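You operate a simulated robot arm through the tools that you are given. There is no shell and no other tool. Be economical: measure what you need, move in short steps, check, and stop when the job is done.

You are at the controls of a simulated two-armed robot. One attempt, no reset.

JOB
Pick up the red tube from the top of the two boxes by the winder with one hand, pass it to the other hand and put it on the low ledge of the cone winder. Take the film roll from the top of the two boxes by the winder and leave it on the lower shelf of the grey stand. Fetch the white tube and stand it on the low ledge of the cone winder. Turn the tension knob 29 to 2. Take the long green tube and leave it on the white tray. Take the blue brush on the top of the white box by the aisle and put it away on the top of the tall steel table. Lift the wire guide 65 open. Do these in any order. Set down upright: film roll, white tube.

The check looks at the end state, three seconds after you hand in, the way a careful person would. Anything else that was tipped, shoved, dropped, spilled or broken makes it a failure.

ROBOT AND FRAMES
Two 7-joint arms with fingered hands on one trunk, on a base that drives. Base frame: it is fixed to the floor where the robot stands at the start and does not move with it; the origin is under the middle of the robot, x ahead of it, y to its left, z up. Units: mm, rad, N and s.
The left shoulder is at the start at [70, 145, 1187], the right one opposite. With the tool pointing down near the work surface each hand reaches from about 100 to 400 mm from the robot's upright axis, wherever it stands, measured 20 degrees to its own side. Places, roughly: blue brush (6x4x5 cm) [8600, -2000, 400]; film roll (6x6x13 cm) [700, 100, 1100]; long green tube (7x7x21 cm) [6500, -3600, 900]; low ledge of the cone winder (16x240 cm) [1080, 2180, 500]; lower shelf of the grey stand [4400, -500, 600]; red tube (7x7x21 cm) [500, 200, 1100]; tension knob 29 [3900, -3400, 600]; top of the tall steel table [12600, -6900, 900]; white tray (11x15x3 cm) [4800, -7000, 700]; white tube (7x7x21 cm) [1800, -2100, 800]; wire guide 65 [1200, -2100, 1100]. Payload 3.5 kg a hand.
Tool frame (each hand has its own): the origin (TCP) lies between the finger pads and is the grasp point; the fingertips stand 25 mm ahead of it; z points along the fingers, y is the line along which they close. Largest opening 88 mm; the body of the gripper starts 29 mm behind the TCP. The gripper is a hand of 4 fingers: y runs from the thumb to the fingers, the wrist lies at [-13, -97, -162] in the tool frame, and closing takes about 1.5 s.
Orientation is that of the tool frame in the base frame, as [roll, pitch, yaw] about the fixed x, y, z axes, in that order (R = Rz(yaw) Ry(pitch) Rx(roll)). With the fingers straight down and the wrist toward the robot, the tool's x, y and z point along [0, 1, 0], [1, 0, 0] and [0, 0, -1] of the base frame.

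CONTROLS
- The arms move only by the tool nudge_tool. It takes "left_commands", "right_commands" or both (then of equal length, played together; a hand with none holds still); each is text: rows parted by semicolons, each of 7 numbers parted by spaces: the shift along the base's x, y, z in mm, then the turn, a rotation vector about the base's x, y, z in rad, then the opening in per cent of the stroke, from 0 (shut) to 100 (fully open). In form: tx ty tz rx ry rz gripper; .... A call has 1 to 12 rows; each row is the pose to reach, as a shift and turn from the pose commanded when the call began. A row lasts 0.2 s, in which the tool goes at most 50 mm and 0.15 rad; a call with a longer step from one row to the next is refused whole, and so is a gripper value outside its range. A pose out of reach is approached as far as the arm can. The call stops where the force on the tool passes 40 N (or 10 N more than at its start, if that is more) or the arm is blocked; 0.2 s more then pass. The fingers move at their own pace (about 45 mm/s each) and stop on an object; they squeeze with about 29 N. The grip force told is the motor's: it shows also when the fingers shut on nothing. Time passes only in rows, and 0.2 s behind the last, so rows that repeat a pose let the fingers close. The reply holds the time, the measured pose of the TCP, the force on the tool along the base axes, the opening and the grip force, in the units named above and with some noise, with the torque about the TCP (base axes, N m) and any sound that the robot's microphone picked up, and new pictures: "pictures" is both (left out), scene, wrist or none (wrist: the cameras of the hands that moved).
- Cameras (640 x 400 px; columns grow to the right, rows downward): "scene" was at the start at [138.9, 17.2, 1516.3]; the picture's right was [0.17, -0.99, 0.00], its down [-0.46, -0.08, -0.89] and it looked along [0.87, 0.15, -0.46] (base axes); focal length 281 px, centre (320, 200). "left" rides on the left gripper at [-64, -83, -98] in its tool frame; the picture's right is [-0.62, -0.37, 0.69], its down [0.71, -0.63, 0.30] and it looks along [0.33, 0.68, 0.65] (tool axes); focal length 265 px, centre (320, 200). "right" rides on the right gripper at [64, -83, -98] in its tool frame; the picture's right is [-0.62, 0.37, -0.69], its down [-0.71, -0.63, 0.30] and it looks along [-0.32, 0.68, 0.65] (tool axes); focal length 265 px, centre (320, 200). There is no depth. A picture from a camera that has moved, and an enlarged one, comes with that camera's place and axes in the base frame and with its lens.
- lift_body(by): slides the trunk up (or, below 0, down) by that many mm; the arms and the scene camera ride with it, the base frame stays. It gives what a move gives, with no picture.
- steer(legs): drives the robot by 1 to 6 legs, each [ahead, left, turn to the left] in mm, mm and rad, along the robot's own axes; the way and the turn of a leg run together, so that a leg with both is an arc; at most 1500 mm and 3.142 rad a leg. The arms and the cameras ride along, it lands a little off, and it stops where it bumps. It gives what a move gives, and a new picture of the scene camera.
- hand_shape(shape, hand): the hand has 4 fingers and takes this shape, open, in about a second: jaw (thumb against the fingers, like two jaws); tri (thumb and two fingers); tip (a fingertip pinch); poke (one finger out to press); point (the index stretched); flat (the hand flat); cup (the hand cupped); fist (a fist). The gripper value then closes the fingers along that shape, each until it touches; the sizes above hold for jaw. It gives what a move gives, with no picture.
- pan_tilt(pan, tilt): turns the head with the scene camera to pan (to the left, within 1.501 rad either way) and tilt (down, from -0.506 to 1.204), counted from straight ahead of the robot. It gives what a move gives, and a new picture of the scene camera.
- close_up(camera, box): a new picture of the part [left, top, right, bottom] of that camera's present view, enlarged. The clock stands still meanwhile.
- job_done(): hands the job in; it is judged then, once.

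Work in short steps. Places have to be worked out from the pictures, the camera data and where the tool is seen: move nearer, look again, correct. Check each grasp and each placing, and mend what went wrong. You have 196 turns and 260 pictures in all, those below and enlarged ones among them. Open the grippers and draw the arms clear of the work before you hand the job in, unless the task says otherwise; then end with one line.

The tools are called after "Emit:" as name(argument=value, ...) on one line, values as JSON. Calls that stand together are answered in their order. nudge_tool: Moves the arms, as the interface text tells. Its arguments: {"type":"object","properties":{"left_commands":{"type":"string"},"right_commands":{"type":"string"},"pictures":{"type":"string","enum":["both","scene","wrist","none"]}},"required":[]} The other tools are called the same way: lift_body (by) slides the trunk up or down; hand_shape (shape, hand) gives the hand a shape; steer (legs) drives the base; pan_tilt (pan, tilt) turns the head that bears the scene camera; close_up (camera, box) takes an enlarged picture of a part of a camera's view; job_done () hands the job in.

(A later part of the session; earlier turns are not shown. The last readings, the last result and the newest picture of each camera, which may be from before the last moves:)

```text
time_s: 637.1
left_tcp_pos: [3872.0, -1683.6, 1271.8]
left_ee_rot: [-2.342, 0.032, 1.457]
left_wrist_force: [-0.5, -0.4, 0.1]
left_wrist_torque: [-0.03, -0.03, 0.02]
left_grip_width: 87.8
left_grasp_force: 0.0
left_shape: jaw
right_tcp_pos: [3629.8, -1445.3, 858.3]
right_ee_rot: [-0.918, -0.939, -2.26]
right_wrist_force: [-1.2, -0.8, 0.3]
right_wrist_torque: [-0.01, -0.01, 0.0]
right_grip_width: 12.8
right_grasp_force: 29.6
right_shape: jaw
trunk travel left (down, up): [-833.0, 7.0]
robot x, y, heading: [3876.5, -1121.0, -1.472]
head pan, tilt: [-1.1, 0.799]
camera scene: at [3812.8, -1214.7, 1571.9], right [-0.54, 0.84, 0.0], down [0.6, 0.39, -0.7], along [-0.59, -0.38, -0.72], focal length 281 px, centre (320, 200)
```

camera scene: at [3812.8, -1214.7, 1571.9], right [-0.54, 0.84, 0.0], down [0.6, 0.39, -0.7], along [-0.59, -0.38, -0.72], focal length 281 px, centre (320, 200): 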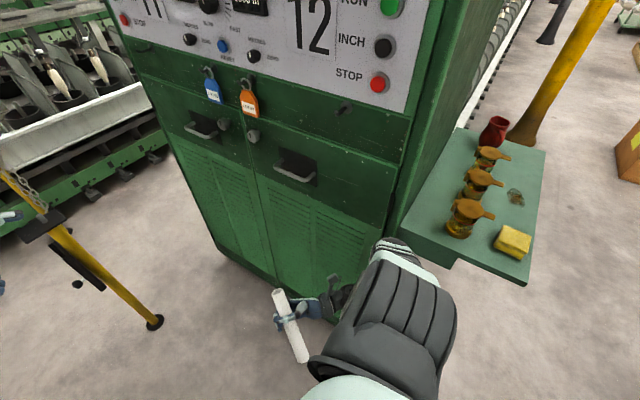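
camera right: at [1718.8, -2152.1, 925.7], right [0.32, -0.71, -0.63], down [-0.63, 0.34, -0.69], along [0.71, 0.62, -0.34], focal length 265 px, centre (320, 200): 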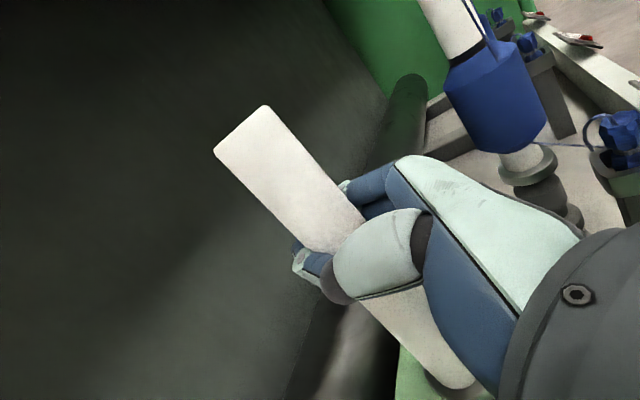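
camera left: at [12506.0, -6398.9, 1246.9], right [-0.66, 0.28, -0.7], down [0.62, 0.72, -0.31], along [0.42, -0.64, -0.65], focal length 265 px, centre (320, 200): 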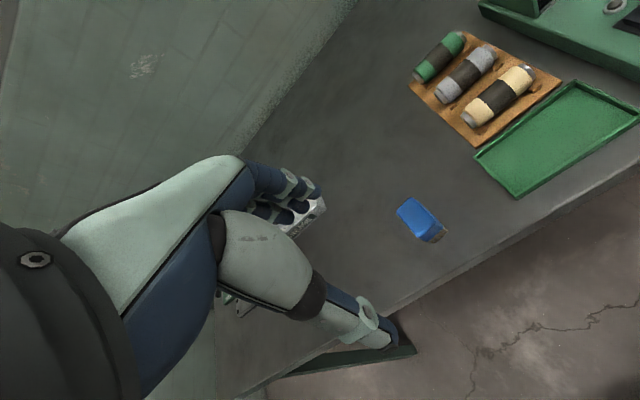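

Free and upright, with nothing disturbed. The left elbow is now tucked forward, so I can back out along x≈3830 past the pillar.

Emit:
steer(legs=[[0, -45, -0.099], [-300, 0, 0], [-250, 0, 0]])

```text
time_s: 641.1
left_tcp_pos: [3772.3, -1134.3, 1271.2]
left_ee_rot: [-2.342, 0.032, 1.362]
left_wrist_force: [0.1, -0.7, -1.8]
left_wrist_torque: [0.03, -0.02, -0.02]
left_grip_width: 87.8
left_grasp_force: 0.0
left_shape: jaw
right_tcp_pos: [3554.5, -872.9, 858.9]
right_ee_rot: [-0.919, -0.939, -2.353]
right_wrist_force: [-0.1, -0.2, -0.2]
right_wrist_torque: [-0.01, -0.01, 0.01]
right_grip_width: 12.9
right_grasp_force: 29.1
right_shape: jaw
trunk travel left (down, up): [-833.0, 7.0]
robot x, y, heading: [3830.0, -573.0, -1.572]
head pan, tilt: [-1.1, 0.799]
camera scene: at [3757.9, -661.5, 1571.7], right [-0.46, 0.89, 0.0], down [0.64, 0.33, -0.7], along [-0.62, -0.32, -0.72], focal length 281 px, centre (320, 200)
```

scene: 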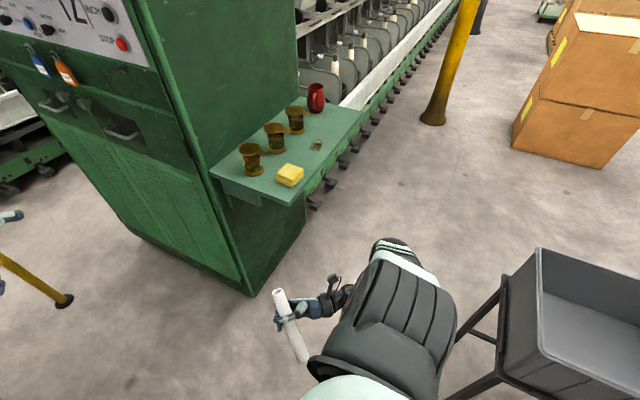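

Through the gap. I'll turn to face west here, then restore both hands to their carry poses.

Emit:
steer(legs=[[75, 0, 0], [0, 0, -1.57]])

Emit:
nudge_tool(left_commands="11 -23 2 -0.051 0.059 -0.116 100; 22 -47 4 -0.103 0.118 -0.231 100; 33 -70 5 -0.154 0.177 -0.347 100; 44 -94 7 -0.206 0.236 -0.462 100; 55 -117 9 -0.257 0.295 -0.578 100; 66 -141 10 -0.309 0.353 -0.693 100; 77 -164 12 -0.36 0.412 -0.809 100; 88 -188 14 -0.412 0.471 -0.924 100; 99 -211 16 -0.463 0.53 -1.04 100; 110 -235 17 -0.515 0.589 -1.155 100; 121 -258 19 -0.566 0.648 -1.271 100", right_commands="0 0 0 0 0 0 0; -16 -13 30 0.056 0.031 -0.055 0; -32 -27 60 0.112 0.062 -0.11 0; -48 -40 90 0.168 0.093 -0.165 0; -64 -54 120 0.224 0.124 -0.22 0; -80 -67 150 0.28 0.154 -0.274 0; -96 -81 180 0.336 0.185 -0.329 0; -112 -94 210 0.392 0.216 -0.384 0; -128 -108 240 0.448 0.247 -0.439 0; -144 -121 270 0.504 0.278 -0.494 0; -160 -135 300 0.56 0.309 -0.549 0", pictures="scene")

```text
time_s: 646.0
left_tcp_pos: [3272.9, -593.3, 1271.8]
left_ee_rot: [-2.342, 0.033, -0.208]
left_wrist_force: [-0.2, 0.1, 0.2]
left_wrist_torque: [0.0, -0.01, -0.02]
left_grip_width: 88.1
left_grasp_force: 0.0
left_shape: jaw
right_tcp_pos: [3534.1, -374.2, 859.2]
right_ee_rot: [-0.92, -0.941, 2.361]
right_wrist_force: [0.4, 0.6, 0.3]
right_wrist_torque: [0.02, -0.02, -0.01]
right_grip_width: 12.9
right_grasp_force: 28.9
right_shape: jaw
trunk travel left (down, up): [-833.0, 7.0]
robot x, y, heading: [3831.6, -652.6, -3.14]
head pan, tilt: [-1.1, 0.799]
camera scene: at [3742.5, -576.4, 1571.9], right [0.89, 0.46, 0.0], down [0.33, -0.64, -0.7], along [-0.32, 0.62, -0.72], focal length 281 px, centre (320, 200)
```

scene: 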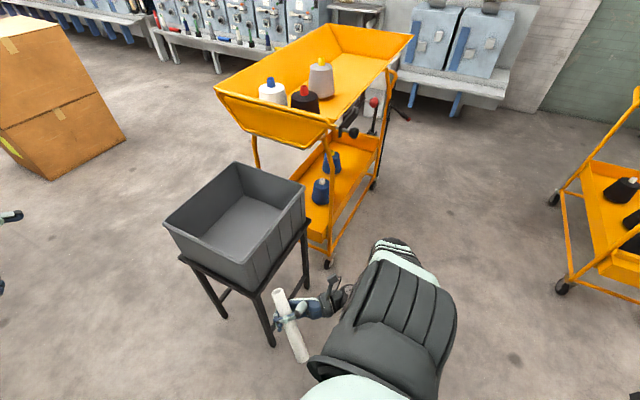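

```text
time_s: 648.4
left_tcp_pos: [3393.8, -852.8, 1290.2]
left_ee_rot: [3.139, 0.004, -1.571]
left_wrist_force: [-0.5, 0.3, 0.3]
left_wrist_torque: [0.01, 0.01, -0.03]
left_grip_width: 87.9
left_grasp_force: 0.1
left_shape: jaw
right_tcp_pos: [3374.1, -511.8, 1158.4]
right_ee_rot: [2.78, -1.566, -1.907]
right_wrist_force: [-1.6, 0.4, 0.2]
right_wrist_torque: [-0.01, -0.01, 0.02]
right_grip_width: 12.5
right_grasp_force: 29.1
right_shape: jaw
trunk travel left (down, up): [-833.0, 7.0]
robot x, y, heading: [3830.0, -648.8, -3.137]
head pan, tilt: [-1.1, 0.799]
camera scene: at [3743.2, -579.8, 1572.1], right [0.89, 0.46, 0.0], down [0.33, -0.64, -0.7], along [-0.32, 0.62, -0.72], focal length 281 px, centre (320, 200)
```

scene: 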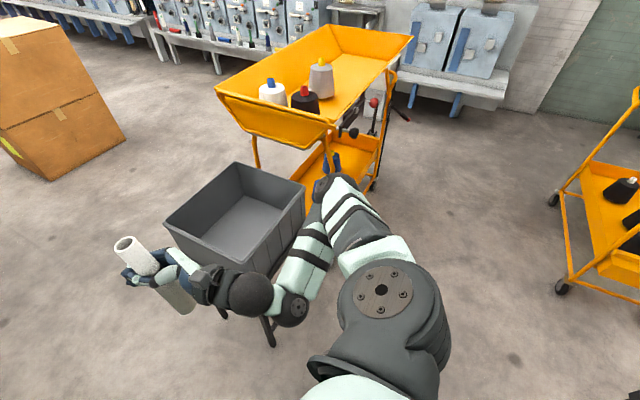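

Both hands are back in their carry poses. I'll drive west past the bin, turn north at x≈1550 and approach the winder.

Emit:
steer(legs=[[1500, 0, 0], [780, 0, 0], [0, 0, -1.575], [1500, 0, 0], [330, 0, 0]])

Emit:
pan_tilt(pan=0, tilt=0.6)

```text
time_s: 672.4
left_tcp_pos: [1461.7, 1646.8, 1291.3]
left_ee_rot: [-3.141, 0.001, 3.088]
left_wrist_force: [0.6, 0.4, -0.6]
left_wrist_torque: [-0.01, -0.02, 0.01]
left_grip_width: 88.1
left_grasp_force: 0.1
left_shape: jaw
right_tcp_pos: [1804.2, 1647.6, 1157.5]
right_ee_rot: [0.195, -1.57, -0.948]
right_wrist_force: [-0.1, -0.3, -1.1]
right_wrist_torque: [-0.01, 0.02, -0.03]
right_grip_width: 12.8
right_grasp_force: 28.4
right_shape: jaw
trunk travel left (down, up): [-833.0, 7.0]
robot x, y, heading: [1638.8, 1201.5, 1.523]
head pan, tilt: [-1.1, 0.799]
camera scene: at [1712.6, 1282.7, 1572.0], right [0.41, -0.91, 0.0], down [-0.65, -0.29, -0.7], along [0.64, 0.29, -0.72], focal length 281 px, centre (320, 200)
```

scene: 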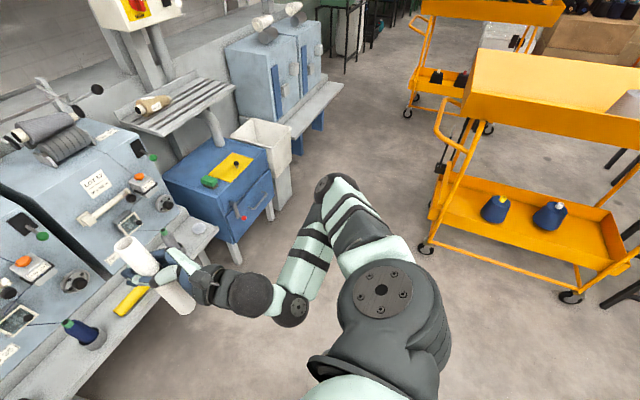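

```text
time_s: 673.7
left_tcp_pos: [1460.8, 1649.5, 1290.4]
left_ee_rot: [-3.14, 0.002, 3.089]
left_wrist_force: [0.6, 0.0, -0.2]
left_wrist_torque: [-0.02, -0.01, -0.01]
left_grip_width: 87.8
left_grasp_force: 0.0
left_shape: jaw
right_tcp_pos: [1804.0, 1649.1, 1159.0]
right_ee_rot: [2.542, -1.57, 2.99]
right_wrist_force: [0.0, -0.6, -0.1]
right_wrist_torque: [0.01, 0.02, -0.03]
right_grip_width: 13.0
right_grasp_force: 29.0
right_shape: jaw
trunk travel left (down, up): [-833.0, 7.0]
robot x, y, heading: [1637.8, 1202.1, 1.52]
head pan, tilt: [0.0, 0.6]
camera scene: at [1643.6, 1340.7, 1588.7], right [1.0, -0.05, 0.0], down [-0.03, -0.56, -0.82], along [0.04, 0.82, -0.57], focal length 281 px, centre (320, 200)
```

scene: 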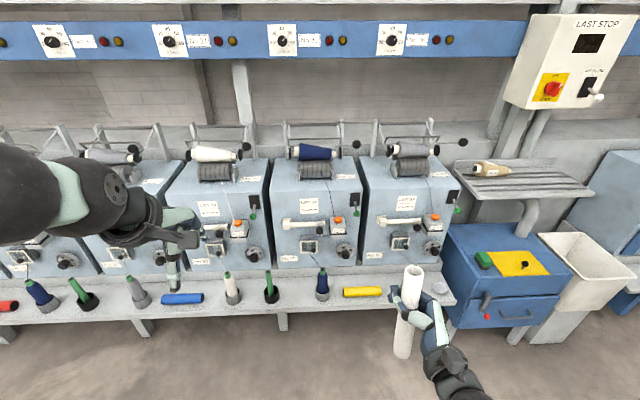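

There's a free gap on the ledge between the green stick (x≈1466) and the blue cone (x≈1698), so the target is (1582, 2180). I'll point the right tool forward, lower the trunk and move in front.

Emit:
nudge_tool(right_commands="7 5 0 0 0 -0.1455 0; 14 10 0 0 0 -0.291 0; 21 15 0 0 0 -0.4365 0; 28 20 0 0 0 -0.582 0; 35 25 0 0 0 -0.7275 0; 40 30 0 0 0 -0.873 0; 40 30 0 0 0 -0.873 0", pictures="none")

Emit:
steer(legs=[[0, 250, 0.05], [250, 0, 0]])

Emit:
lift_body(by=-400)

Emit:
close_up(camera="right", box=[0, 0, 640, 400])

```text
time_s: 675.3
left_tcp_pos: [1462.9, 1649.1, 1290.9]
left_ee_rot: [-3.141, 0.001, 3.087]
left_wrist_force: [-0.9, 0.1, -0.6]
left_wrist_torque: [0.0, -0.02, 0.0]
left_grip_width: 87.7
left_grasp_force: 0.1
left_shape: jaw
right_tcp_pos: [1844.0, 1678.8, 1157.7]
right_ee_rot: [-2.885, -1.566, 1.258]
right_wrist_force: [-0.8, 1.2, -0.1]
right_wrist_torque: [0.01, -0.02, -0.04]
right_grip_width: 12.9
right_grasp_force: 29.0
right_shape: jaw
trunk travel left (down, up): [-833.0, 7.0]
robot x, y, heading: [1641.2, 1202.4, 1.524]
head pan, tilt: [0.0, 0.6]
```

```text
time_s: 678.6
left_tcp_pos: [1179.7, 1894.1, 1290.5]
left_ee_rot: [-3.141, 0.003, -3.138]
left_wrist_force: [0.1, -0.2, 0.3]
left_wrist_torque: [-0.01, -0.02, 0.02]
left_grip_width: 87.9
left_grasp_force: 0.1
left_shape: jaw
right_tcp_pos: [1559.2, 1943.8, 1158.7]
right_ee_rot: [-0.724, -1.57, -0.845]
right_wrist_force: [0.6, 0.2, 0.5]
right_wrist_torque: [0.06, 0.0, -0.02]
right_grip_width: 12.8
right_grasp_force: 28.8
right_shape: jaw
trunk travel left (down, up): [-833.0, 7.0]
robot x, y, heading: [1378.9, 1452.6, 1.574]
head pan, tilt: [0.0, 0.6]
camera scene: at [1378.8, 1594.9, 1589.0], right [1.0, 0.01, 0.0], down [0.0, -0.56, -0.83], along [0.0, 0.83, -0.56], focal length 281 px, centre (320, 200)
```

scene: 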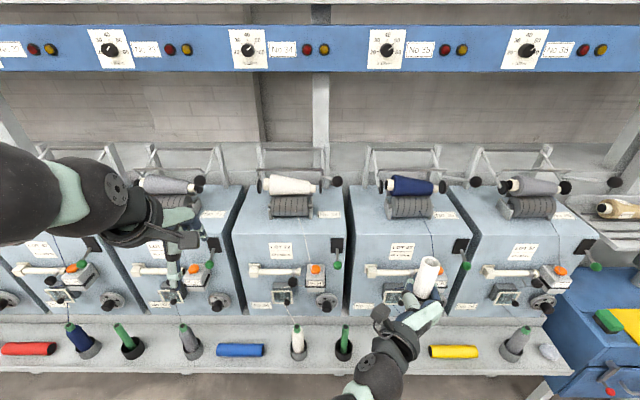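

```text
time_s: 682.4
left_tcp_pos: [1180.0, 1895.3, 891.1]
left_ee_rot: [-3.141, 0.001, -3.138]
left_wrist_force: [-0.5, 0.5, 0.5]
left_wrist_torque: [0.01, 0.01, -0.01]
left_grip_width: 87.8
left_grasp_force: 0.1
left_shape: jaw
right_tcp_pos: [1558.9, 1946.3, 758.7]
right_ee_rot: [-3.007, -1.568, 1.438]
right_wrist_force: [0.3, 1.4, -0.5]
right_wrist_torque: [0.05, -0.03, -0.03]
right_grip_width: 12.8
right_grasp_force: 29.1
right_shape: jaw
trunk travel left (down, up): [-433.0, 407.0]
robot x, y, heading: [1382.2, 1456.0, 1.579]
head pan, tilt: [0.0, 0.6]
```

```text
1.00 times, centred on (320, 200) of right (not enlarged: the box is as wide or as high as the picture)
camera zoom: at [1476.3, 1847.8, 823.2], right [0.37, -0.69, -0.62], down [-0.63, 0.3, -0.71], along [0.68, 0.65, -0.33], focal length 265 px, centre (320, 200)
```

zoom: 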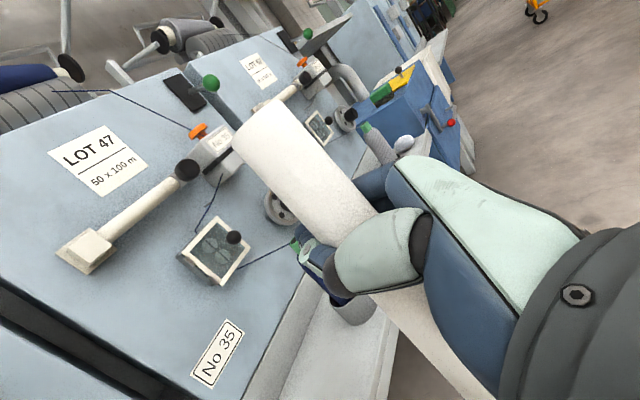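

I'll check whether the tube still sits upright in the hand.

Emit:
close_up(camera="scene", box=[340, 220, 560, 400])

```text
2.22 times, centred on (450, 310) of scene
camera zoom: at [1379.1, 1597.1, 1188.8], right [1.0, 0.01, 0.0], down [0.0, -0.57, -0.82], along [0.0, 0.82, -0.57], focal length 624 px, centre (31, -44)
```

zoom: 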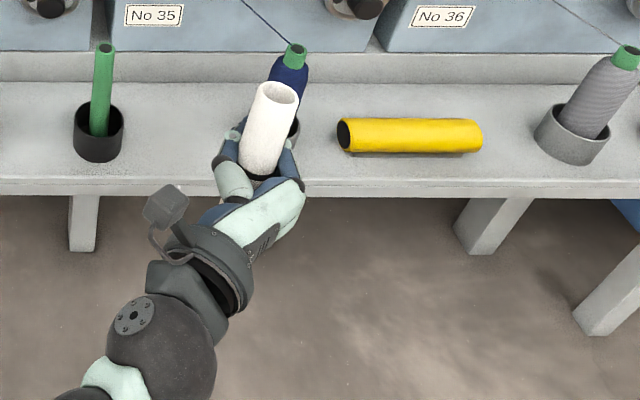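

The tube's top leans about 0.14 rad toward the robot in the grip. I'll pitch the hand to make it vertical, then drive closer and extend over the ledge.

Emit:
nudge_tool(right_commands="4 0 0 -0.07 0 0 0; 8 0 0 -0.14 0 0 0; 8 0 0 -0.14 0 0 0", pictures="none")

Emit:
steer(legs=[[155, 0, -0.006]])

Emit:
nudge_tool(right_commands="0 25 0 0 0 0 0; 0 50 -10 0 0 0 0; 0 75 -20 0 0 0 0; 0 75 -40 0 0 0 0; 0 75 -60 0 0 0 0", pictures="both")

```text
time_s: 683.2
left_tcp_pos: [1180.3, 1895.3, 890.9]
left_ee_rot: [-3.141, 0.002, -3.141]
left_wrist_force: [-0.5, -0.6, 0.8]
left_wrist_torque: [0.01, 0.03, 0.03]
left_grip_width: 88.2
left_grasp_force: 0.0
left_shape: jaw
right_tcp_pos: [1586.8, 1943.4, 750.5]
right_ee_rot: [2.581, -1.384, 2.106]
right_wrist_force: [0.7, 0.1, 0.7]
right_wrist_torque: [0.0, -0.01, -0.01]
right_grip_width: 13.0
right_grasp_force: 28.2
right_shape: jaw
trunk travel left (down, up): [-433.0, 407.0]
robot x, y, heading: [1381.0, 1456.0, 1.576]
head pan, tilt: [0.0, 0.6]
```

```text
time_s: 684.6
left_tcp_pos: [1184.1, 2051.8, 890.4]
left_ee_rot: [-3.139, 0.001, 3.136]
left_wrist_force: [-0.5, 0.3, 0.3]
left_wrist_torque: [0.02, 0.04, 0.02]
left_grip_width: 88.3
left_grasp_force: 0.1
left_shape: jaw
right_tcp_pos: [1591.6, 2100.6, 752.0]
right_ee_rot: [2.557, -1.388, 2.12]
right_wrist_force: [-0.1, -0.1, 0.0]
right_wrist_torque: [0.02, 0.03, 0.0]
right_grip_width: 12.9
right_grasp_force: 29.1
right_shape: jaw
trunk travel left (down, up): [-433.0, 407.0]
robot x, y, heading: [1379.3, 1612.4, 1.568]
head pan, tilt: [0.0, 0.6]
camera scene: at [1379.7, 1753.6, 1188.6], right [1.0, 0.0, 0.0], down [0.0, -0.57, -0.82], along [0.0, 0.82, -0.57], focal length 281 px, centre (320, 200)
```

scene: 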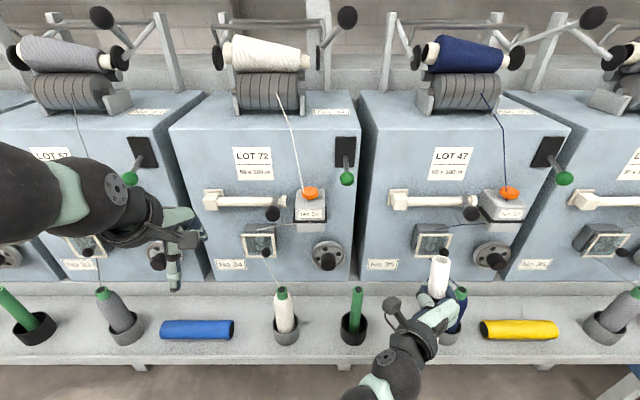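

```text
time_s: 685.8
left_tcp_pos: [1184.1, 2052.5, 891.0]
left_ee_rot: [3.14, 0.001, 3.135]
left_wrist_force: [0.5, 0.4, -1.3]
left_wrist_torque: [-0.02, -0.02, -0.05]
left_grip_width: 87.8
left_grasp_force: 0.1
left_shape: jaw
right_tcp_pos: [1592.4, 2173.7, 693.2]
right_ee_rot: [2.555, -1.389, 2.122]
right_wrist_force: [0.3, 0.7, -1.3]
right_wrist_torque: [0.0, 0.01, 0.01]
right_grip_width: 12.7
right_grasp_force: 29.0
right_shape: jaw
trunk travel left (down, up): [-433.0, 407.0]
robot x, y, heading: [1377.5, 1610.1, 1.567]
head pan, tilt: [0.0, 0.6]
camera scene: at [1379.8, 1752.7, 1188.7], right [1.0, 0.0, 0.0], down [0.0, -0.57, -0.82], along [0.0, 0.82, -0.57], focal length 281 px, centre (320, 200)
camera right: at [1499.2, 2089.3, 763.0], right [0.4, -0.79, -0.47], down [-0.55, 0.21, -0.81], along [0.74, 0.58, -0.35], focal length 265 px, centre (320, 200)
```

scene: 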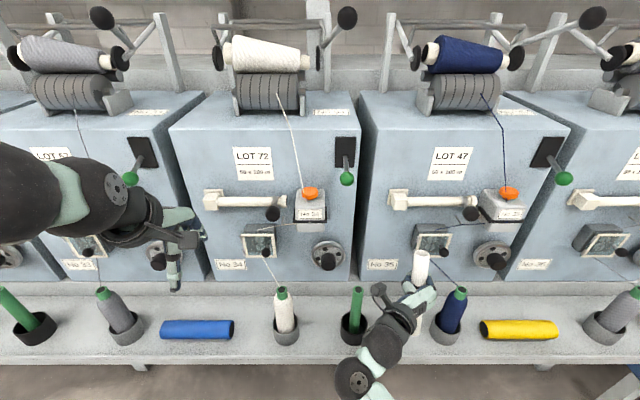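
right: 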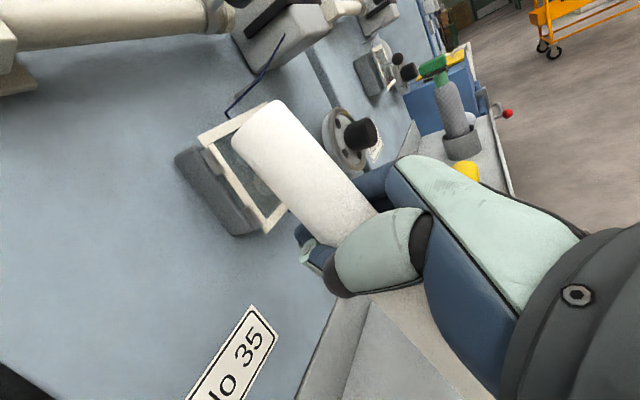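

I'll zoom in to judge the tube's lean before lowering.

Emit:
close_up(camera="scene", box=[340, 230, 500, 370])

```text
2.86 times, centred on (420, 300) of scene
camera zoom: at [1379.8, 1752.7, 1188.7], right [1.0, 0.0, 0.0], down [0.0, -0.57, -0.82], along [0.0, 0.82, -0.57], focal length 802 px, centre (34, -86)
```

zoom: 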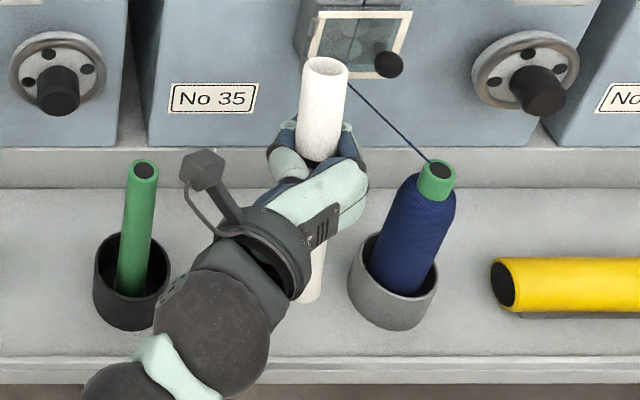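

The tube leans about 0.16 rad toward -x at the top. I'll roll the hand to correct that and shift slightly left.

Emit:
nudge_tool(right_commands="-6 0 0 -0.015 0.08 0 0; -12 0 0 -0.03 0.16 0 0; -12 0 0 -0.03 0.16 0 0", pictures="wrist")

Emit:
close_up(camera="scene", box=[340, 230, 500, 370])

```text
time_s: 686.6
left_tcp_pos: [1184.7, 2052.3, 890.4]
left_ee_rot: [3.14, 0.002, 3.133]
left_wrist_force: [0.0, 0.5, 0.7]
left_wrist_torque: [-0.01, -0.01, 0.02]
left_grip_width: 87.9
left_grasp_force: 0.0
left_shape: jaw
right_tcp_pos: [1581.1, 2173.4, 692.0]
right_ee_rot: [-2.816, -1.377, 1.225]
right_wrist_force: [0.3, -0.4, -0.1]
right_wrist_torque: [0.01, -0.02, 0.01]
right_grip_width: 12.9
right_grasp_force: 28.9
right_shape: jaw
trunk travel left (down, up): [-433.0, 407.0]
robot x, y, heading: [1381.1, 1612.6, 1.569]
head pan, tilt: [0.0, 0.6]
camera right: at [1499.2, 2092.2, 778.9], right [0.32, -0.8, -0.5], down [-0.67, 0.19, -0.72], along [0.67, 0.56, -0.48], focal length 265 px, centre (320, 200)
```

right: 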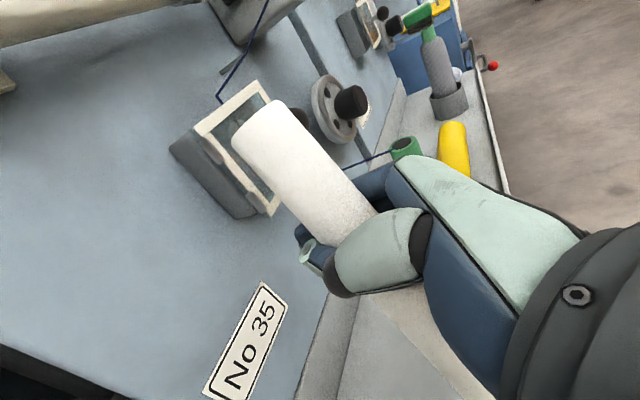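

```text
2.86 times, centred on (420, 300) of scene
camera zoom: at [1379.9, 1752.5, 1188.7], right [1.0, 0.0, 0.0], down [0.0, -0.57, -0.82], along [0.0, 0.82, -0.57], focal length 802 px, centre (34, -86)
```

zoom: 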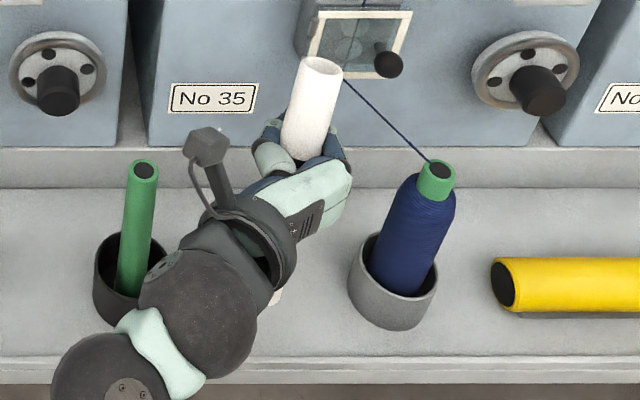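

The tube is now nearly vertical. I'll lower toward the ledge.

Emit:
nudge_tool(right_commands="0 0 -18 0 0 0 0; 0 0 -34 0 0 0 0; 0 0 -44 0 0 0 0; 0 0 -50 0 0 0 0; 0 0 -55 0 0 0 0; 0 0 -59 0 0 0 0; 0 0 -59 0 0 0 0", pictures="none")

```text
time_s: 688.2
left_tcp_pos: [1183.4, 2051.9, 891.2]
left_ee_rot: [-3.14, 0.002, 3.134]
left_wrist_force: [0.3, -0.1, -0.9]
left_wrist_torque: [-0.03, -0.01, 0.03]
left_grip_width: 87.9
left_grasp_force: 0.1
left_shape: jaw
right_tcp_pos: [1579.2, 2173.3, 634.6]
right_ee_rot: [-2.83, -1.378, 1.24]
right_wrist_force: [1.5, 0.9, 3.5]
right_wrist_torque: [-0.05, -0.02, 0.07]
right_grip_width: 12.8
right_grasp_force: 29.3
right_shape: jaw
trunk travel left (down, up): [-433.0, 407.0]
robot x, y, heading: [1377.8, 1613.4, 1.567]
head pan, tilt: [0.0, 0.6]
```

Contact. I'll press slightly to seat it and check the lean before releasing.

Emit:
nudge_tool(right_commands="0 0 -2 0 0 0 0; 0 0 -4 0 0 0 0; 0 0 -4 0 0 0 0", pictures="wrist")

Emit:
close_up(camera="scene", box=[340, 240, 500, 370])

```text
time_s: 689.0
left_tcp_pos: [1183.8, 2053.0, 891.0]
left_ee_rot: [-3.141, 0.001, 3.136]
left_wrist_force: [-0.7, -0.7, 0.3]
left_wrist_torque: [-0.01, -0.02, 0.01]
left_grip_width: 87.8
left_grasp_force: 0.1
left_shape: jaw
right_tcp_pos: [1579.5, 2173.0, 630.7]
right_ee_rot: [-2.823, -1.376, 1.231]
right_wrist_force: [0.3, 0.8, 2.9]
right_wrist_torque: [-0.04, -0.04, 0.03]
right_grip_width: 13.0
right_grasp_force: 29.3
right_shape: jaw
trunk travel left (down, up): [-433.0, 407.0]
robot x, y, heading: [1379.9, 1610.8, 1.57]
head pan, tilt: [0.0, 0.6]
camera right: at [1499.1, 2091.4, 716.3], right [0.32, -0.8, -0.5], down [-0.67, 0.19, -0.72], along [0.67, 0.56, -0.48], focal length 265 px, centre (320, 200)
```

right: 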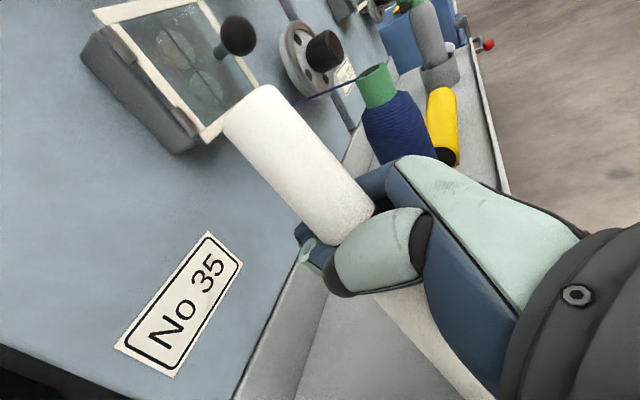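

```text
3.08 times, centred on (420, 305) of scene
camera zoom: at [1379.6, 1752.1, 1188.8], right [1.0, 0.0, 0.0], down [0.0, -0.56, -0.83], along [0.0, 0.83, -0.56], focal length 864 px, centre (12, -123)
```

zoom: 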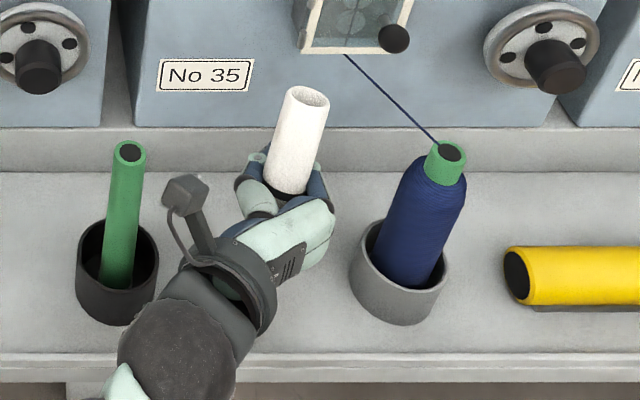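

The top leans about 0.07 rad away. I'll lift slightly, correct it, reseat, and release.

Emit:
nudge_tool(right_commands="0 0 8 0 0 0 0; 0 0 8 0.065 0.02 0 0; 0 0 3 0.065 0.02 0 0; 0 0 -2 0.065 0.02 0 0; 0 0 -3 0.065 0.02 0 0; 0 0 -3 0.065 0.02 0 20; 0 0 -3 0.065 0.02 0 40; 0 0 -3 0.065 0.02 0 60; 0 0 -3 0.065 0.02 0 80; 0 0 -3 0.065 0.02 0 100; 0 0 -3 0.065 0.02 0 100; 0 0 -3 0.065 0.02 0 100", pictures="both")

```text
time_s: 691.6
left_tcp_pos: [1183.6, 2051.6, 891.3]
left_ee_rot: [3.141, 0.004, 3.134]
left_wrist_force: [-0.1, 0.5, 0.0]
left_wrist_torque: [-0.01, 0.0, -0.02]
left_grip_width: 88.1
left_grasp_force: 0.0
left_shape: jaw
right_tcp_pos: [1579.9, 2172.5, 626.2]
right_ee_rot: [-2.551, -1.425, 0.963]
right_wrist_force: [0.2, -0.6, -0.3]
right_wrist_torque: [0.0, -0.03, 0.03]
right_grip_width: 87.3
right_grasp_force: 0.1
right_shape: jaw
trunk travel left (down, up): [-433.0, 407.0]
robot x, y, heading: [1380.2, 1613.4, 1.574]
head pan, tilt: [0.0, 0.6]
camera scene: at [1379.7, 1752.4, 1188.7], right [1.0, 0.0, 0.0], down [0.0, -0.57, -0.82], along [0.0, 0.82, -0.57], focal length 281 px, centre (320, 200)
camera right: at [1500.5, 2085.4, 709.0], right [0.31, -0.77, -0.56], down [-0.68, 0.23, -0.69], along [0.66, 0.6, -0.45], focal length 265 px, centre (320, 200)
```

scene: 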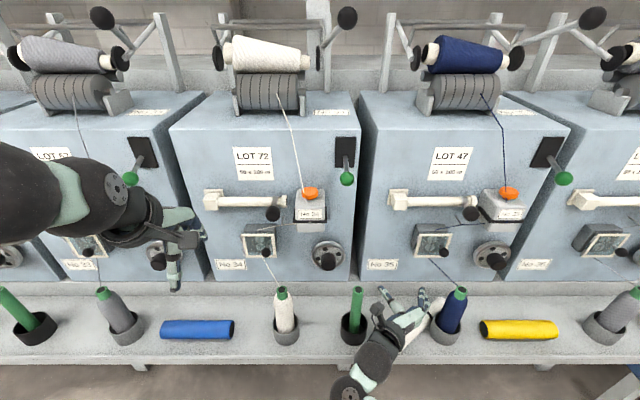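
right: 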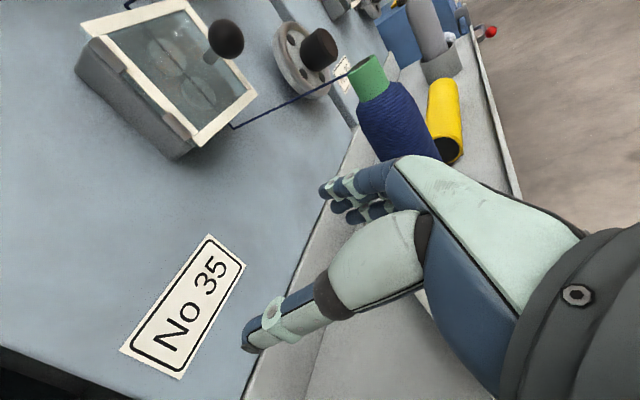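

The tube isn't visible; it must have tipped. I'll look for it before moving anything.

Emit:
pan_tilt(pan=-0.35, tilt=1.0)

Emit:
close_up(camera="right", box=[200, 150, 520, 400])

```text
time_s: 692.5
left_tcp_pos: [1184.2, 2052.2, 891.0]
left_ee_rot: [-3.14, 0.002, 3.134]
left_wrist_force: [-0.3, 1.0, -0.6]
left_wrist_torque: [0.01, -0.02, 0.0]
left_grip_width: 87.9
left_grasp_force: 0.0
left_shape: jaw
right_tcp_pos: [1579.9, 2174.3, 626.8]
right_ee_rot: [-2.536, -1.424, 0.948]
right_wrist_force: [0.0, -0.1, -0.2]
right_wrist_torque: [0.0, 0.0, 0.0]
right_grip_width: 87.5
right_grasp_force: 0.0
right_shape: jaw
trunk travel left (down, up): [-433.0, 407.0]
robot x, y, heading: [1384.1, 1611.9, 1.574]
head pan, tilt: [-0.351, 1.0]
camera scene: at [1403.6, 1729.5, 1156.8], right [0.94, -0.34, 0.0], down [-0.29, -0.79, -0.54], along [0.19, 0.51, -0.84], focal length 281 px, centre (320, 200)
```

scene: 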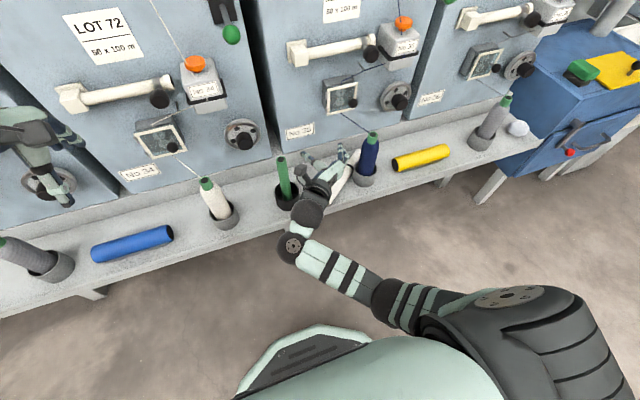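

```text
1.60 times, centred on (360, 275) of right
camera zoom: at [1500.6, 2085.4, 709.0], right [0.31, -0.77, -0.56], down [-0.68, 0.23, -0.69], along [0.66, 0.6, -0.46], focal length 425 px, centre (256, 80)
```

zoom: 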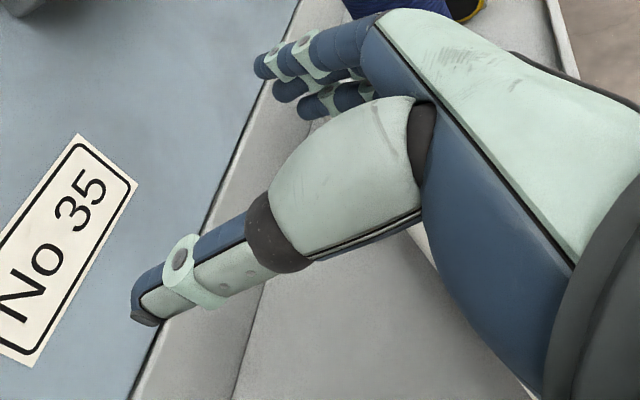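

Emit:
close_up(camera="scene", box=[270, 120, 430, 230])

```text
3.64 times, centred on (350, 175) of scene
camera zoom: at [1403.6, 1729.5, 1156.8], right [0.94, -0.34, 0.0], down [-0.29, -0.79, -0.54], along [0.19, 0.51, -0.84], focal length 1021 px, centre (211, 291)
```

zoom: 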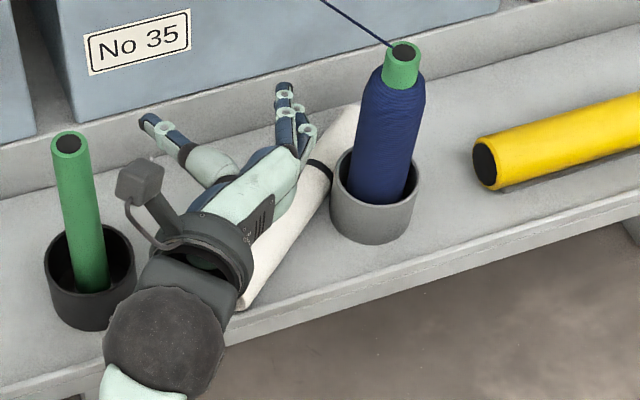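

The white tube has fallen but lies on the ledge next to the cone cup. I'll back the right hand out, shift right, raise the right hand and yaw the left hand to pick the tube up along its axis.

Emit:
steer(legs=[[-200, 0, 0], [0, -450, 0]])

Emit:
nudge_tool(right_commands="0 0 30 0 0 0 100; 0 0 60 0 0 0 100; 0 0 90 0 0 0 100; 0 0 120 0 0 0 100; 0 0 150 0 0 0 100; 0 0 180 0 0 0 100", left_commands="0 0 -10 0 0 0.13 100; 0 10 -20 0 0 0.26 100; 0 20 -30 0 0 0.39 100; 0 30 -40 0 0 0.52 100; 0 40 -50 0 0 0.65 100; 0 50 -60 0 0 0.775 100", pictures="none")

Emit:
steer(legs=[[160, 0, 0]])

Emit:
close_up(camera="left", box=[0, 0, 640, 400])

```text
time_s: 696.4
left_tcp_pos: [1624.4, 1857.0, 890.6]
left_ee_rot: [3.141, 0.003, 3.139]
left_wrist_force: [0.4, -0.3, -0.2]
left_wrist_torque: [-0.03, 0.01, 0.03]
left_grip_width: 87.8
left_grasp_force: 0.2
left_shape: jaw
right_tcp_pos: [2020.5, 1979.2, 626.1]
right_ee_rot: [-2.547, -1.425, 0.963]
right_wrist_force: [1.4, 0.2, -1.0]
right_wrist_torque: [-0.01, 0.0, 0.05]
right_grip_width: 87.4
right_grasp_force: 0.0
right_shape: jaw
trunk travel left (down, up): [-433.0, 407.0]
robot x, y, heading: [1821.3, 1415.7, 1.572]
head pan, tilt: [-0.351, 1.0]
camera scene: at [1845.7, 1534.7, 1156.7], right [0.94, -0.34, 0.0], down [-0.29, -0.79, -0.54], along [0.18, 0.51, -0.84], focal length 281 px, centre (320, 200)
```

scene: 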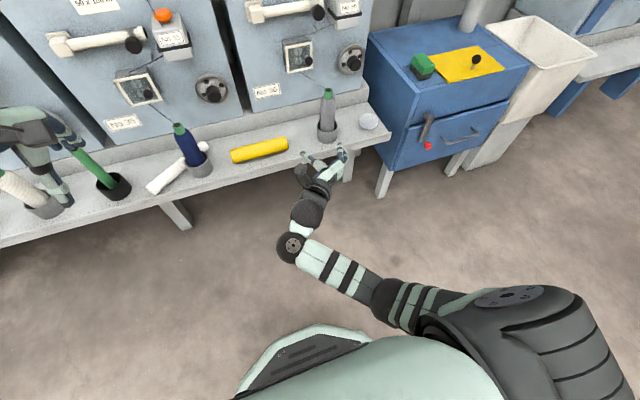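

```text
time_s: 697.8
left_tcp_pos: [1625.9, 1909.1, 830.1]
left_ee_rot: [3.141, 0.002, -2.369]
left_wrist_force: [-0.5, 0.0, 0.0]
left_wrist_torque: [0.0, 0.0, -0.01]
left_grip_width: 88.0
left_grasp_force: 0.0
left_shape: jaw
right_tcp_pos: [2009.8, 1969.5, 759.1]
right_ee_rot: [-2.984, -1.484, 1.393]
right_wrist_force: [0.8, -0.5, 0.4]
right_wrist_torque: [0.0, 0.02, 0.01]
right_grip_width: 87.6
right_grasp_force: 0.1
right_shape: jaw
right hand out of reach, approached as far as the arm can: row 4, 5, 6
trunk travel left (down, up): [-433.0, 407.0]
robot x, y, heading: [1820.2, 1420.0, 1.57]
head pan, tilt: [-0.351, 1.0]
```

```text
time_s: 699.2
left_tcp_pos: [1626.3, 2070.1, 830.6]
left_ee_rot: [-3.14, 0.002, -2.37]
left_wrist_force: [0.4, -0.4, -0.3]
left_wrist_torque: [0.04, 0.01, -0.01]
left_grip_width: 87.9
left_grasp_force: 0.1
left_shape: jaw
right_tcp_pos: [2009.8, 2132.2, 760.3]
right_ee_rot: [-2.952, -1.485, 1.362]
right_wrist_force: [1.1, 0.4, 0.9]
right_wrist_torque: [0.02, 0.01, 0.02]
right_grip_width: 87.7
right_grasp_force: 0.1
right_shape: jaw
trunk travel left (down, up): [-433.0, 407.0]
robot x, y, heading: [1822.4, 1581.7, 1.565]
head pan, tilt: [-0.351, 1.0]
camera scene: at [1845.1, 1696.7, 1156.6], right [0.94, -0.34, 0.0], down [-0.29, -0.79, -0.54], along [0.19, 0.51, -0.84], focal length 281 px, centre (320, 200)
```

scene: 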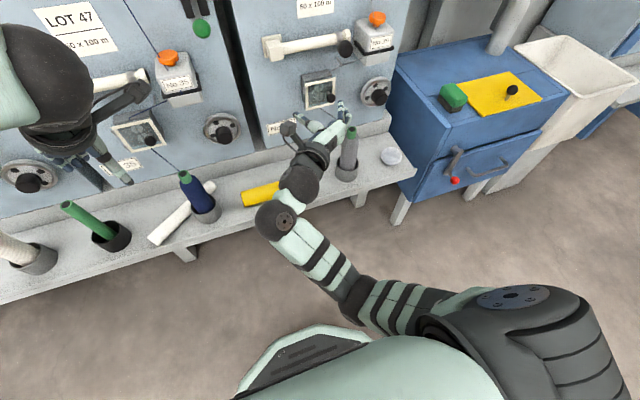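

```text
1.00 times, centred on (320, 200) of left (not enlarged: the box is as wide or as high as the picture)
camera zoom: at [1728.7, 2054.7, 929.6], right [0.7, 0.17, -0.69], down [-0.07, -0.95, -0.3], along [-0.71, 0.27, -0.66], focal length 265 px, centre (320, 200)
```

zoom: 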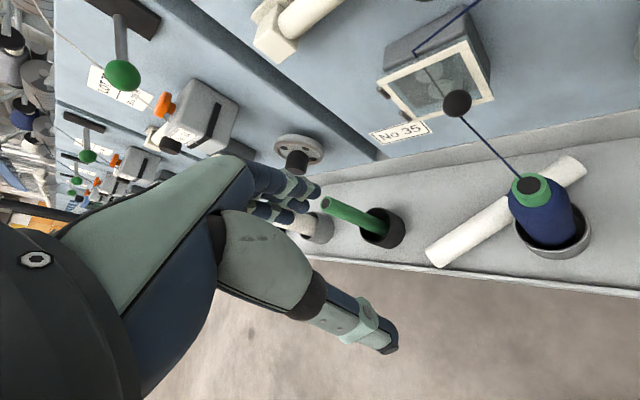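

The tube lies from (1560, 2115) to (1722, 2229). I'll grip it about 60 mm from its front end, clear of the cone cup: align, descend, then check.

Emit:
nudge_tool(left_commands="-8 40 0 0 0 -0.08 60; -17 80 0 0 0 -0.155 60; -17 80 -45 0 0 -0.155 60; -17 80 -90 0 0 -0.155 60; -17 80 -135 0 0 -0.155 60; -17 80 -180 0 0 -0.155 60; -17 80 -220 0 0 -0.155 60; -17 80 -255 0 0 -0.155 60", pictures="wrist")

```text
time_s: 701.0
left_tcp_pos: [1608.3, 2150.3, 575.1]
left_ee_rot: [3.141, 0.003, -2.527]
left_wrist_force: [-0.1, 0.3, 0.6]
left_wrist_torque: [0.01, -0.01, 0.0]
left_grip_width: 53.0
left_grasp_force: 0.0
left_shape: jaw
right_tcp_pos: [2010.3, 2131.8, 761.0]
right_ee_rot: [-2.997, -1.485, 1.404]
right_wrist_force: [0.0, 0.8, -0.7]
right_wrist_torque: [-0.04, 0.0, 0.01]
right_grip_width: 87.6
right_grasp_force: 0.0
right_shape: jaw
trunk travel left (down, up): [-433.0, 407.0]
robot x, y, heading: [1824.5, 1579.9, 1.571]
head pan, tilt: [-0.351, 1.0]
camera left: at [1707.2, 2118.6, 674.4], right [0.72, 0.06, -0.69], down [-0.22, -0.93, -0.31], along [-0.66, 0.37, -0.65], focal length 265 px, centre (320, 200)
```

left: 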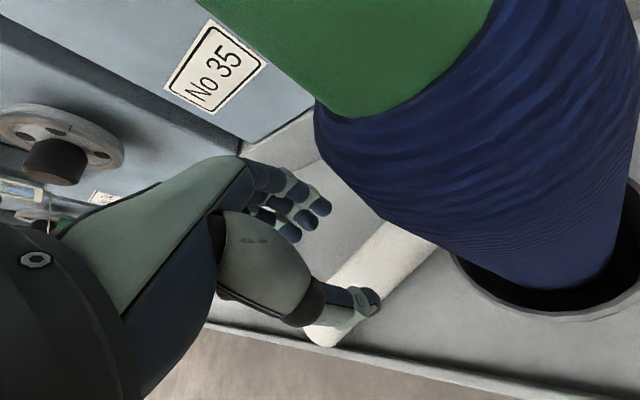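

The wrist camera would come too close to the cone. I'll grip nearer the front end first, then swing the tube away from the cone and regrip.

Emit:
nudge_tool(left_commands="-24 -17 0 0 0 0 60; -24 -17 -25 0 0 0 60; -24 -17 -47 0 0 0 60; -24 -17 -47 0 0 0 0; -24 -17 -47 0 0 0 0; -24 -17 -47 0 0 0 0; -24 -17 -47 0 0 0 0; -24 -17 -47 0 0 0 0; -24 -17 -47 0 0 0 0", pictures="wrist")

```text
time_s: 703.0
left_tcp_pos: [1584.7, 2132.4, 531.0]
left_ee_rot: [-3.14, 0.003, -2.525]
left_wrist_force: [-0.1, -0.3, 0.1]
left_wrist_torque: [0.04, 0.01, 0.0]
left_grip_width: 26.4
left_grasp_force: 29.5
left_shape: jaw
right_tcp_pos: [2010.9, 2131.1, 761.1]
right_ee_rot: [-3.012, -1.488, 1.42]
right_wrist_force: [-0.4, 0.3, 0.7]
right_wrist_torque: [-0.02, 0.0, 0.02]
right_grip_width: 87.3
right_grasp_force: 0.1
right_shape: jaw
trunk travel left (down, up): [-433.0, 407.0]
robot x, y, heading: [1821.0, 1580.6, 1.574]
head pan, tilt: [-0.351, 1.0]
camera left: at [1685.1, 2101.2, 629.2], right [0.72, 0.06, -0.69], down [-0.22, -0.93, -0.31], along [-0.66, 0.37, -0.66], focal length 265 px, centre (320, 200)
```

left: 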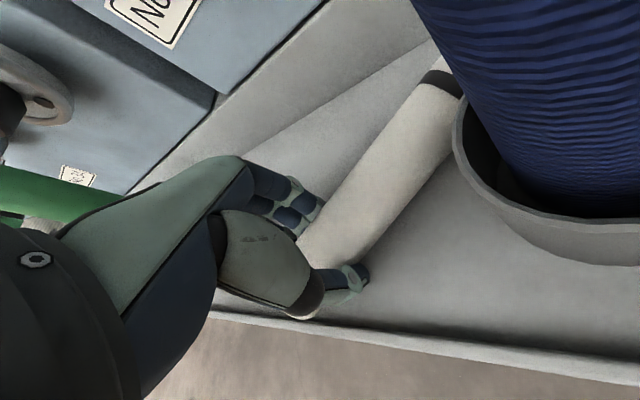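

Gripped (26 mm). I'll lift 30 mm, swing the tube away from the cone, set it down, open, and slide the hand along to its middle.

Emit:
nudge_tool(left_commands="0 0 30 0 0 0 0; -10 3 32 0 0 0.15 0; -20 6 32 0 0 0.3 0; -30 8 32 0 0 0.45 0; -30 8 12 0 0 0.45 0; -30 8 1 0 0 0.45 0; -30 8 1 0 0 0.45 60; -30 8 1 0 0 0.45 60; -30 8 1 0 0 0.45 60; -16 34 1 0 0 0.45 60; -1 60 1 0 0 0.45 60", pictures="wrist")

```text
time_s: 705.4
left_tcp_pos: [1585.2, 2192.9, 530.6]
left_ee_rot: [-3.141, 0.001, -2.075]
left_wrist_force: [-0.3, 0.6, 1.0]
left_wrist_torque: [0.0, 0.01, 0.0]
left_grip_width: 52.5
left_grasp_force: 0.0
left_shape: jaw
right_tcp_pos: [2012.2, 2130.5, 759.8]
right_ee_rot: [-2.98, -1.487, 1.387]
right_wrist_force: [0.5, 0.0, 0.4]
right_wrist_torque: [0.05, 0.05, 0.01]
right_grip_width: 87.6
right_grasp_force: 0.1
right_shape: jaw
trunk travel left (down, up): [-433.0, 407.0]
robot x, y, heading: [1822.3, 1580.4, 1.57]
head pan, tilt: [-0.351, 1.0]
camera left: at [1688.2, 2208.0, 630.0], right [0.62, 0.37, -0.69], down [0.21, -0.93, -0.31], along [-0.75, 0.05, -0.65], focal length 265 px, centre (320, 200)
```

left: 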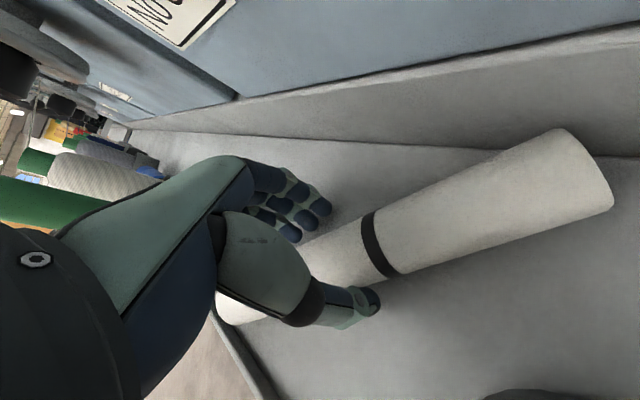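

The hand straddles the tube's middle. I'll close, lift, and then roll the hand so the tube stands vertical.

Emit:
nudge_tool(left_commands="0 0 0 0 0 0 0; 0 0 0 0 0 0 0; 0 0 0 0 0 0 0; 0 0 0 0 0 0 0; 0 0 0 0 0 0 0; 0 0 35 0 0 0 0; 0 0 75 0 0 0 0; 0 -10 115 0 0 0 0; 0 -20 150 0 0 0 0", pictures="none")

Emit:
nudge_tool(left_commands="0 0 2 0.125 -0.069 0 0; 0 0 4 0.25 -0.138 0 0; 0 0 6 0.375 -0.207 0 0; 0 0 8 0.5 -0.276 0 0; 0 0 10 0.626 -0.345 0 0; 0 0 12 0.751 -0.414 0 0; 0 0 14 0.876 -0.483 0 0; 0 0 16 1.001 -0.552 0 0; 0 0 18 1.126 -0.621 0 0; 0 0 20 1.251 -0.69 0 0; 0 0 20 1.376 -0.759 0 0", pictures="both")

```text
time_s: 707.4
left_tcp_pos: [1582.9, 2170.3, 682.2]
left_ee_rot: [3.141, 0.003, -2.079]
left_wrist_force: [-0.4, 0.1, -0.4]
left_wrist_torque: [0.01, -0.02, -0.01]
left_grip_width: 28.2
left_grasp_force: 28.6
left_shape: jaw
right_tcp_pos: [2011.5, 2130.5, 761.3]
right_ee_rot: [-2.985, -1.488, 1.392]
right_wrist_force: [0.7, 0.4, -0.4]
right_wrist_torque: [0.03, 0.03, -0.02]
right_grip_width: 87.4
right_grasp_force: 0.1
right_shape: jaw
trunk travel left (down, up): [-433.0, 407.0]
robot x, y, heading: [1824.2, 1581.8, 1.574]
head pan, tilt: [-0.351, 1.0]
```

```text
time_s: 709.8
left_tcp_pos: [1582.2, 2173.4, 703.3]
left_ee_rot: [0.175, 1.556, 1.243]
left_wrist_force: [0.4, -0.2, 0.2]
left_wrist_torque: [-0.01, -0.02, 0.01]
left_grip_width: 17.2
left_grasp_force: 29.0
left_shape: jaw
right_tcp_pos: [2011.2, 2132.3, 762.0]
right_ee_rot: [-2.976, -1.487, 1.386]
right_wrist_force: [-0.8, 0.0, -0.1]
right_wrist_torque: [0.0, -0.01, -0.02]
right_grip_width: 87.7
right_grasp_force: 0.0
right_shape: jaw
trunk travel left (down, up): [-433.0, 407.0]
robot x, y, heading: [1823.4, 1579.7, 1.564]
head pan, tilt: [-0.351, 1.0]
camera scene: at [1845.3, 1695.9, 1157.1], right [0.94, -0.34, 0.0], down [-0.29, -0.79, -0.54], along [0.19, 0.51, -0.84], focal length 281 px, centre (320, 200)
camera left: at [1607.3, 2046.2, 767.0], right [0.65, 0.42, 0.63], down [0.7, -0.03, -0.71], along [-0.28, 0.91, -0.31], focal length 265 px, centre (320, 200)
```

scene: 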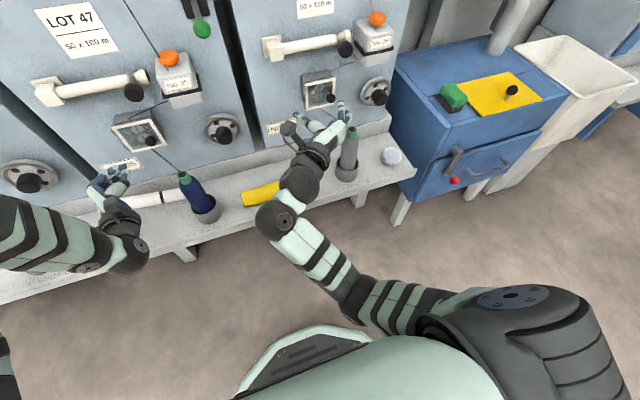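
left: 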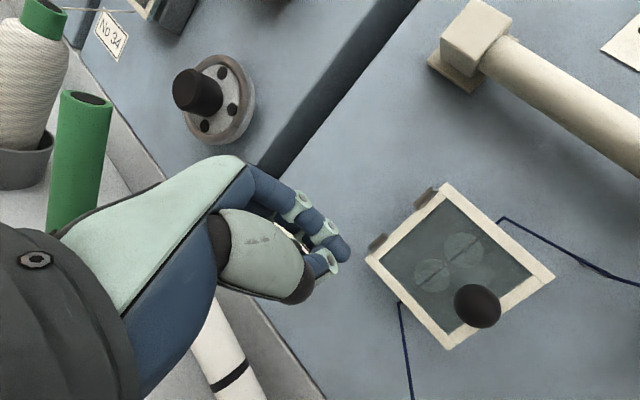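

The tube slipped out and still lies on the ledge. I'll zoom to locate it.

Emit:
close_up(camera="scene", box=[60, 140, 240, 260])

```text
3.33 times, centred on (150, 200) of scene
camera zoom: at [1845.3, 1695.9, 1157.1], right [0.94, -0.34, 0.0], down [-0.29, -0.79, -0.54], along [0.19, 0.51, -0.84], focal length 936 px, centre (887, 200)
```

zoom: 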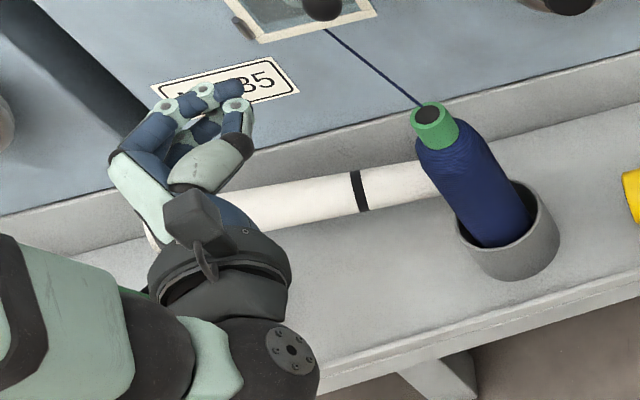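

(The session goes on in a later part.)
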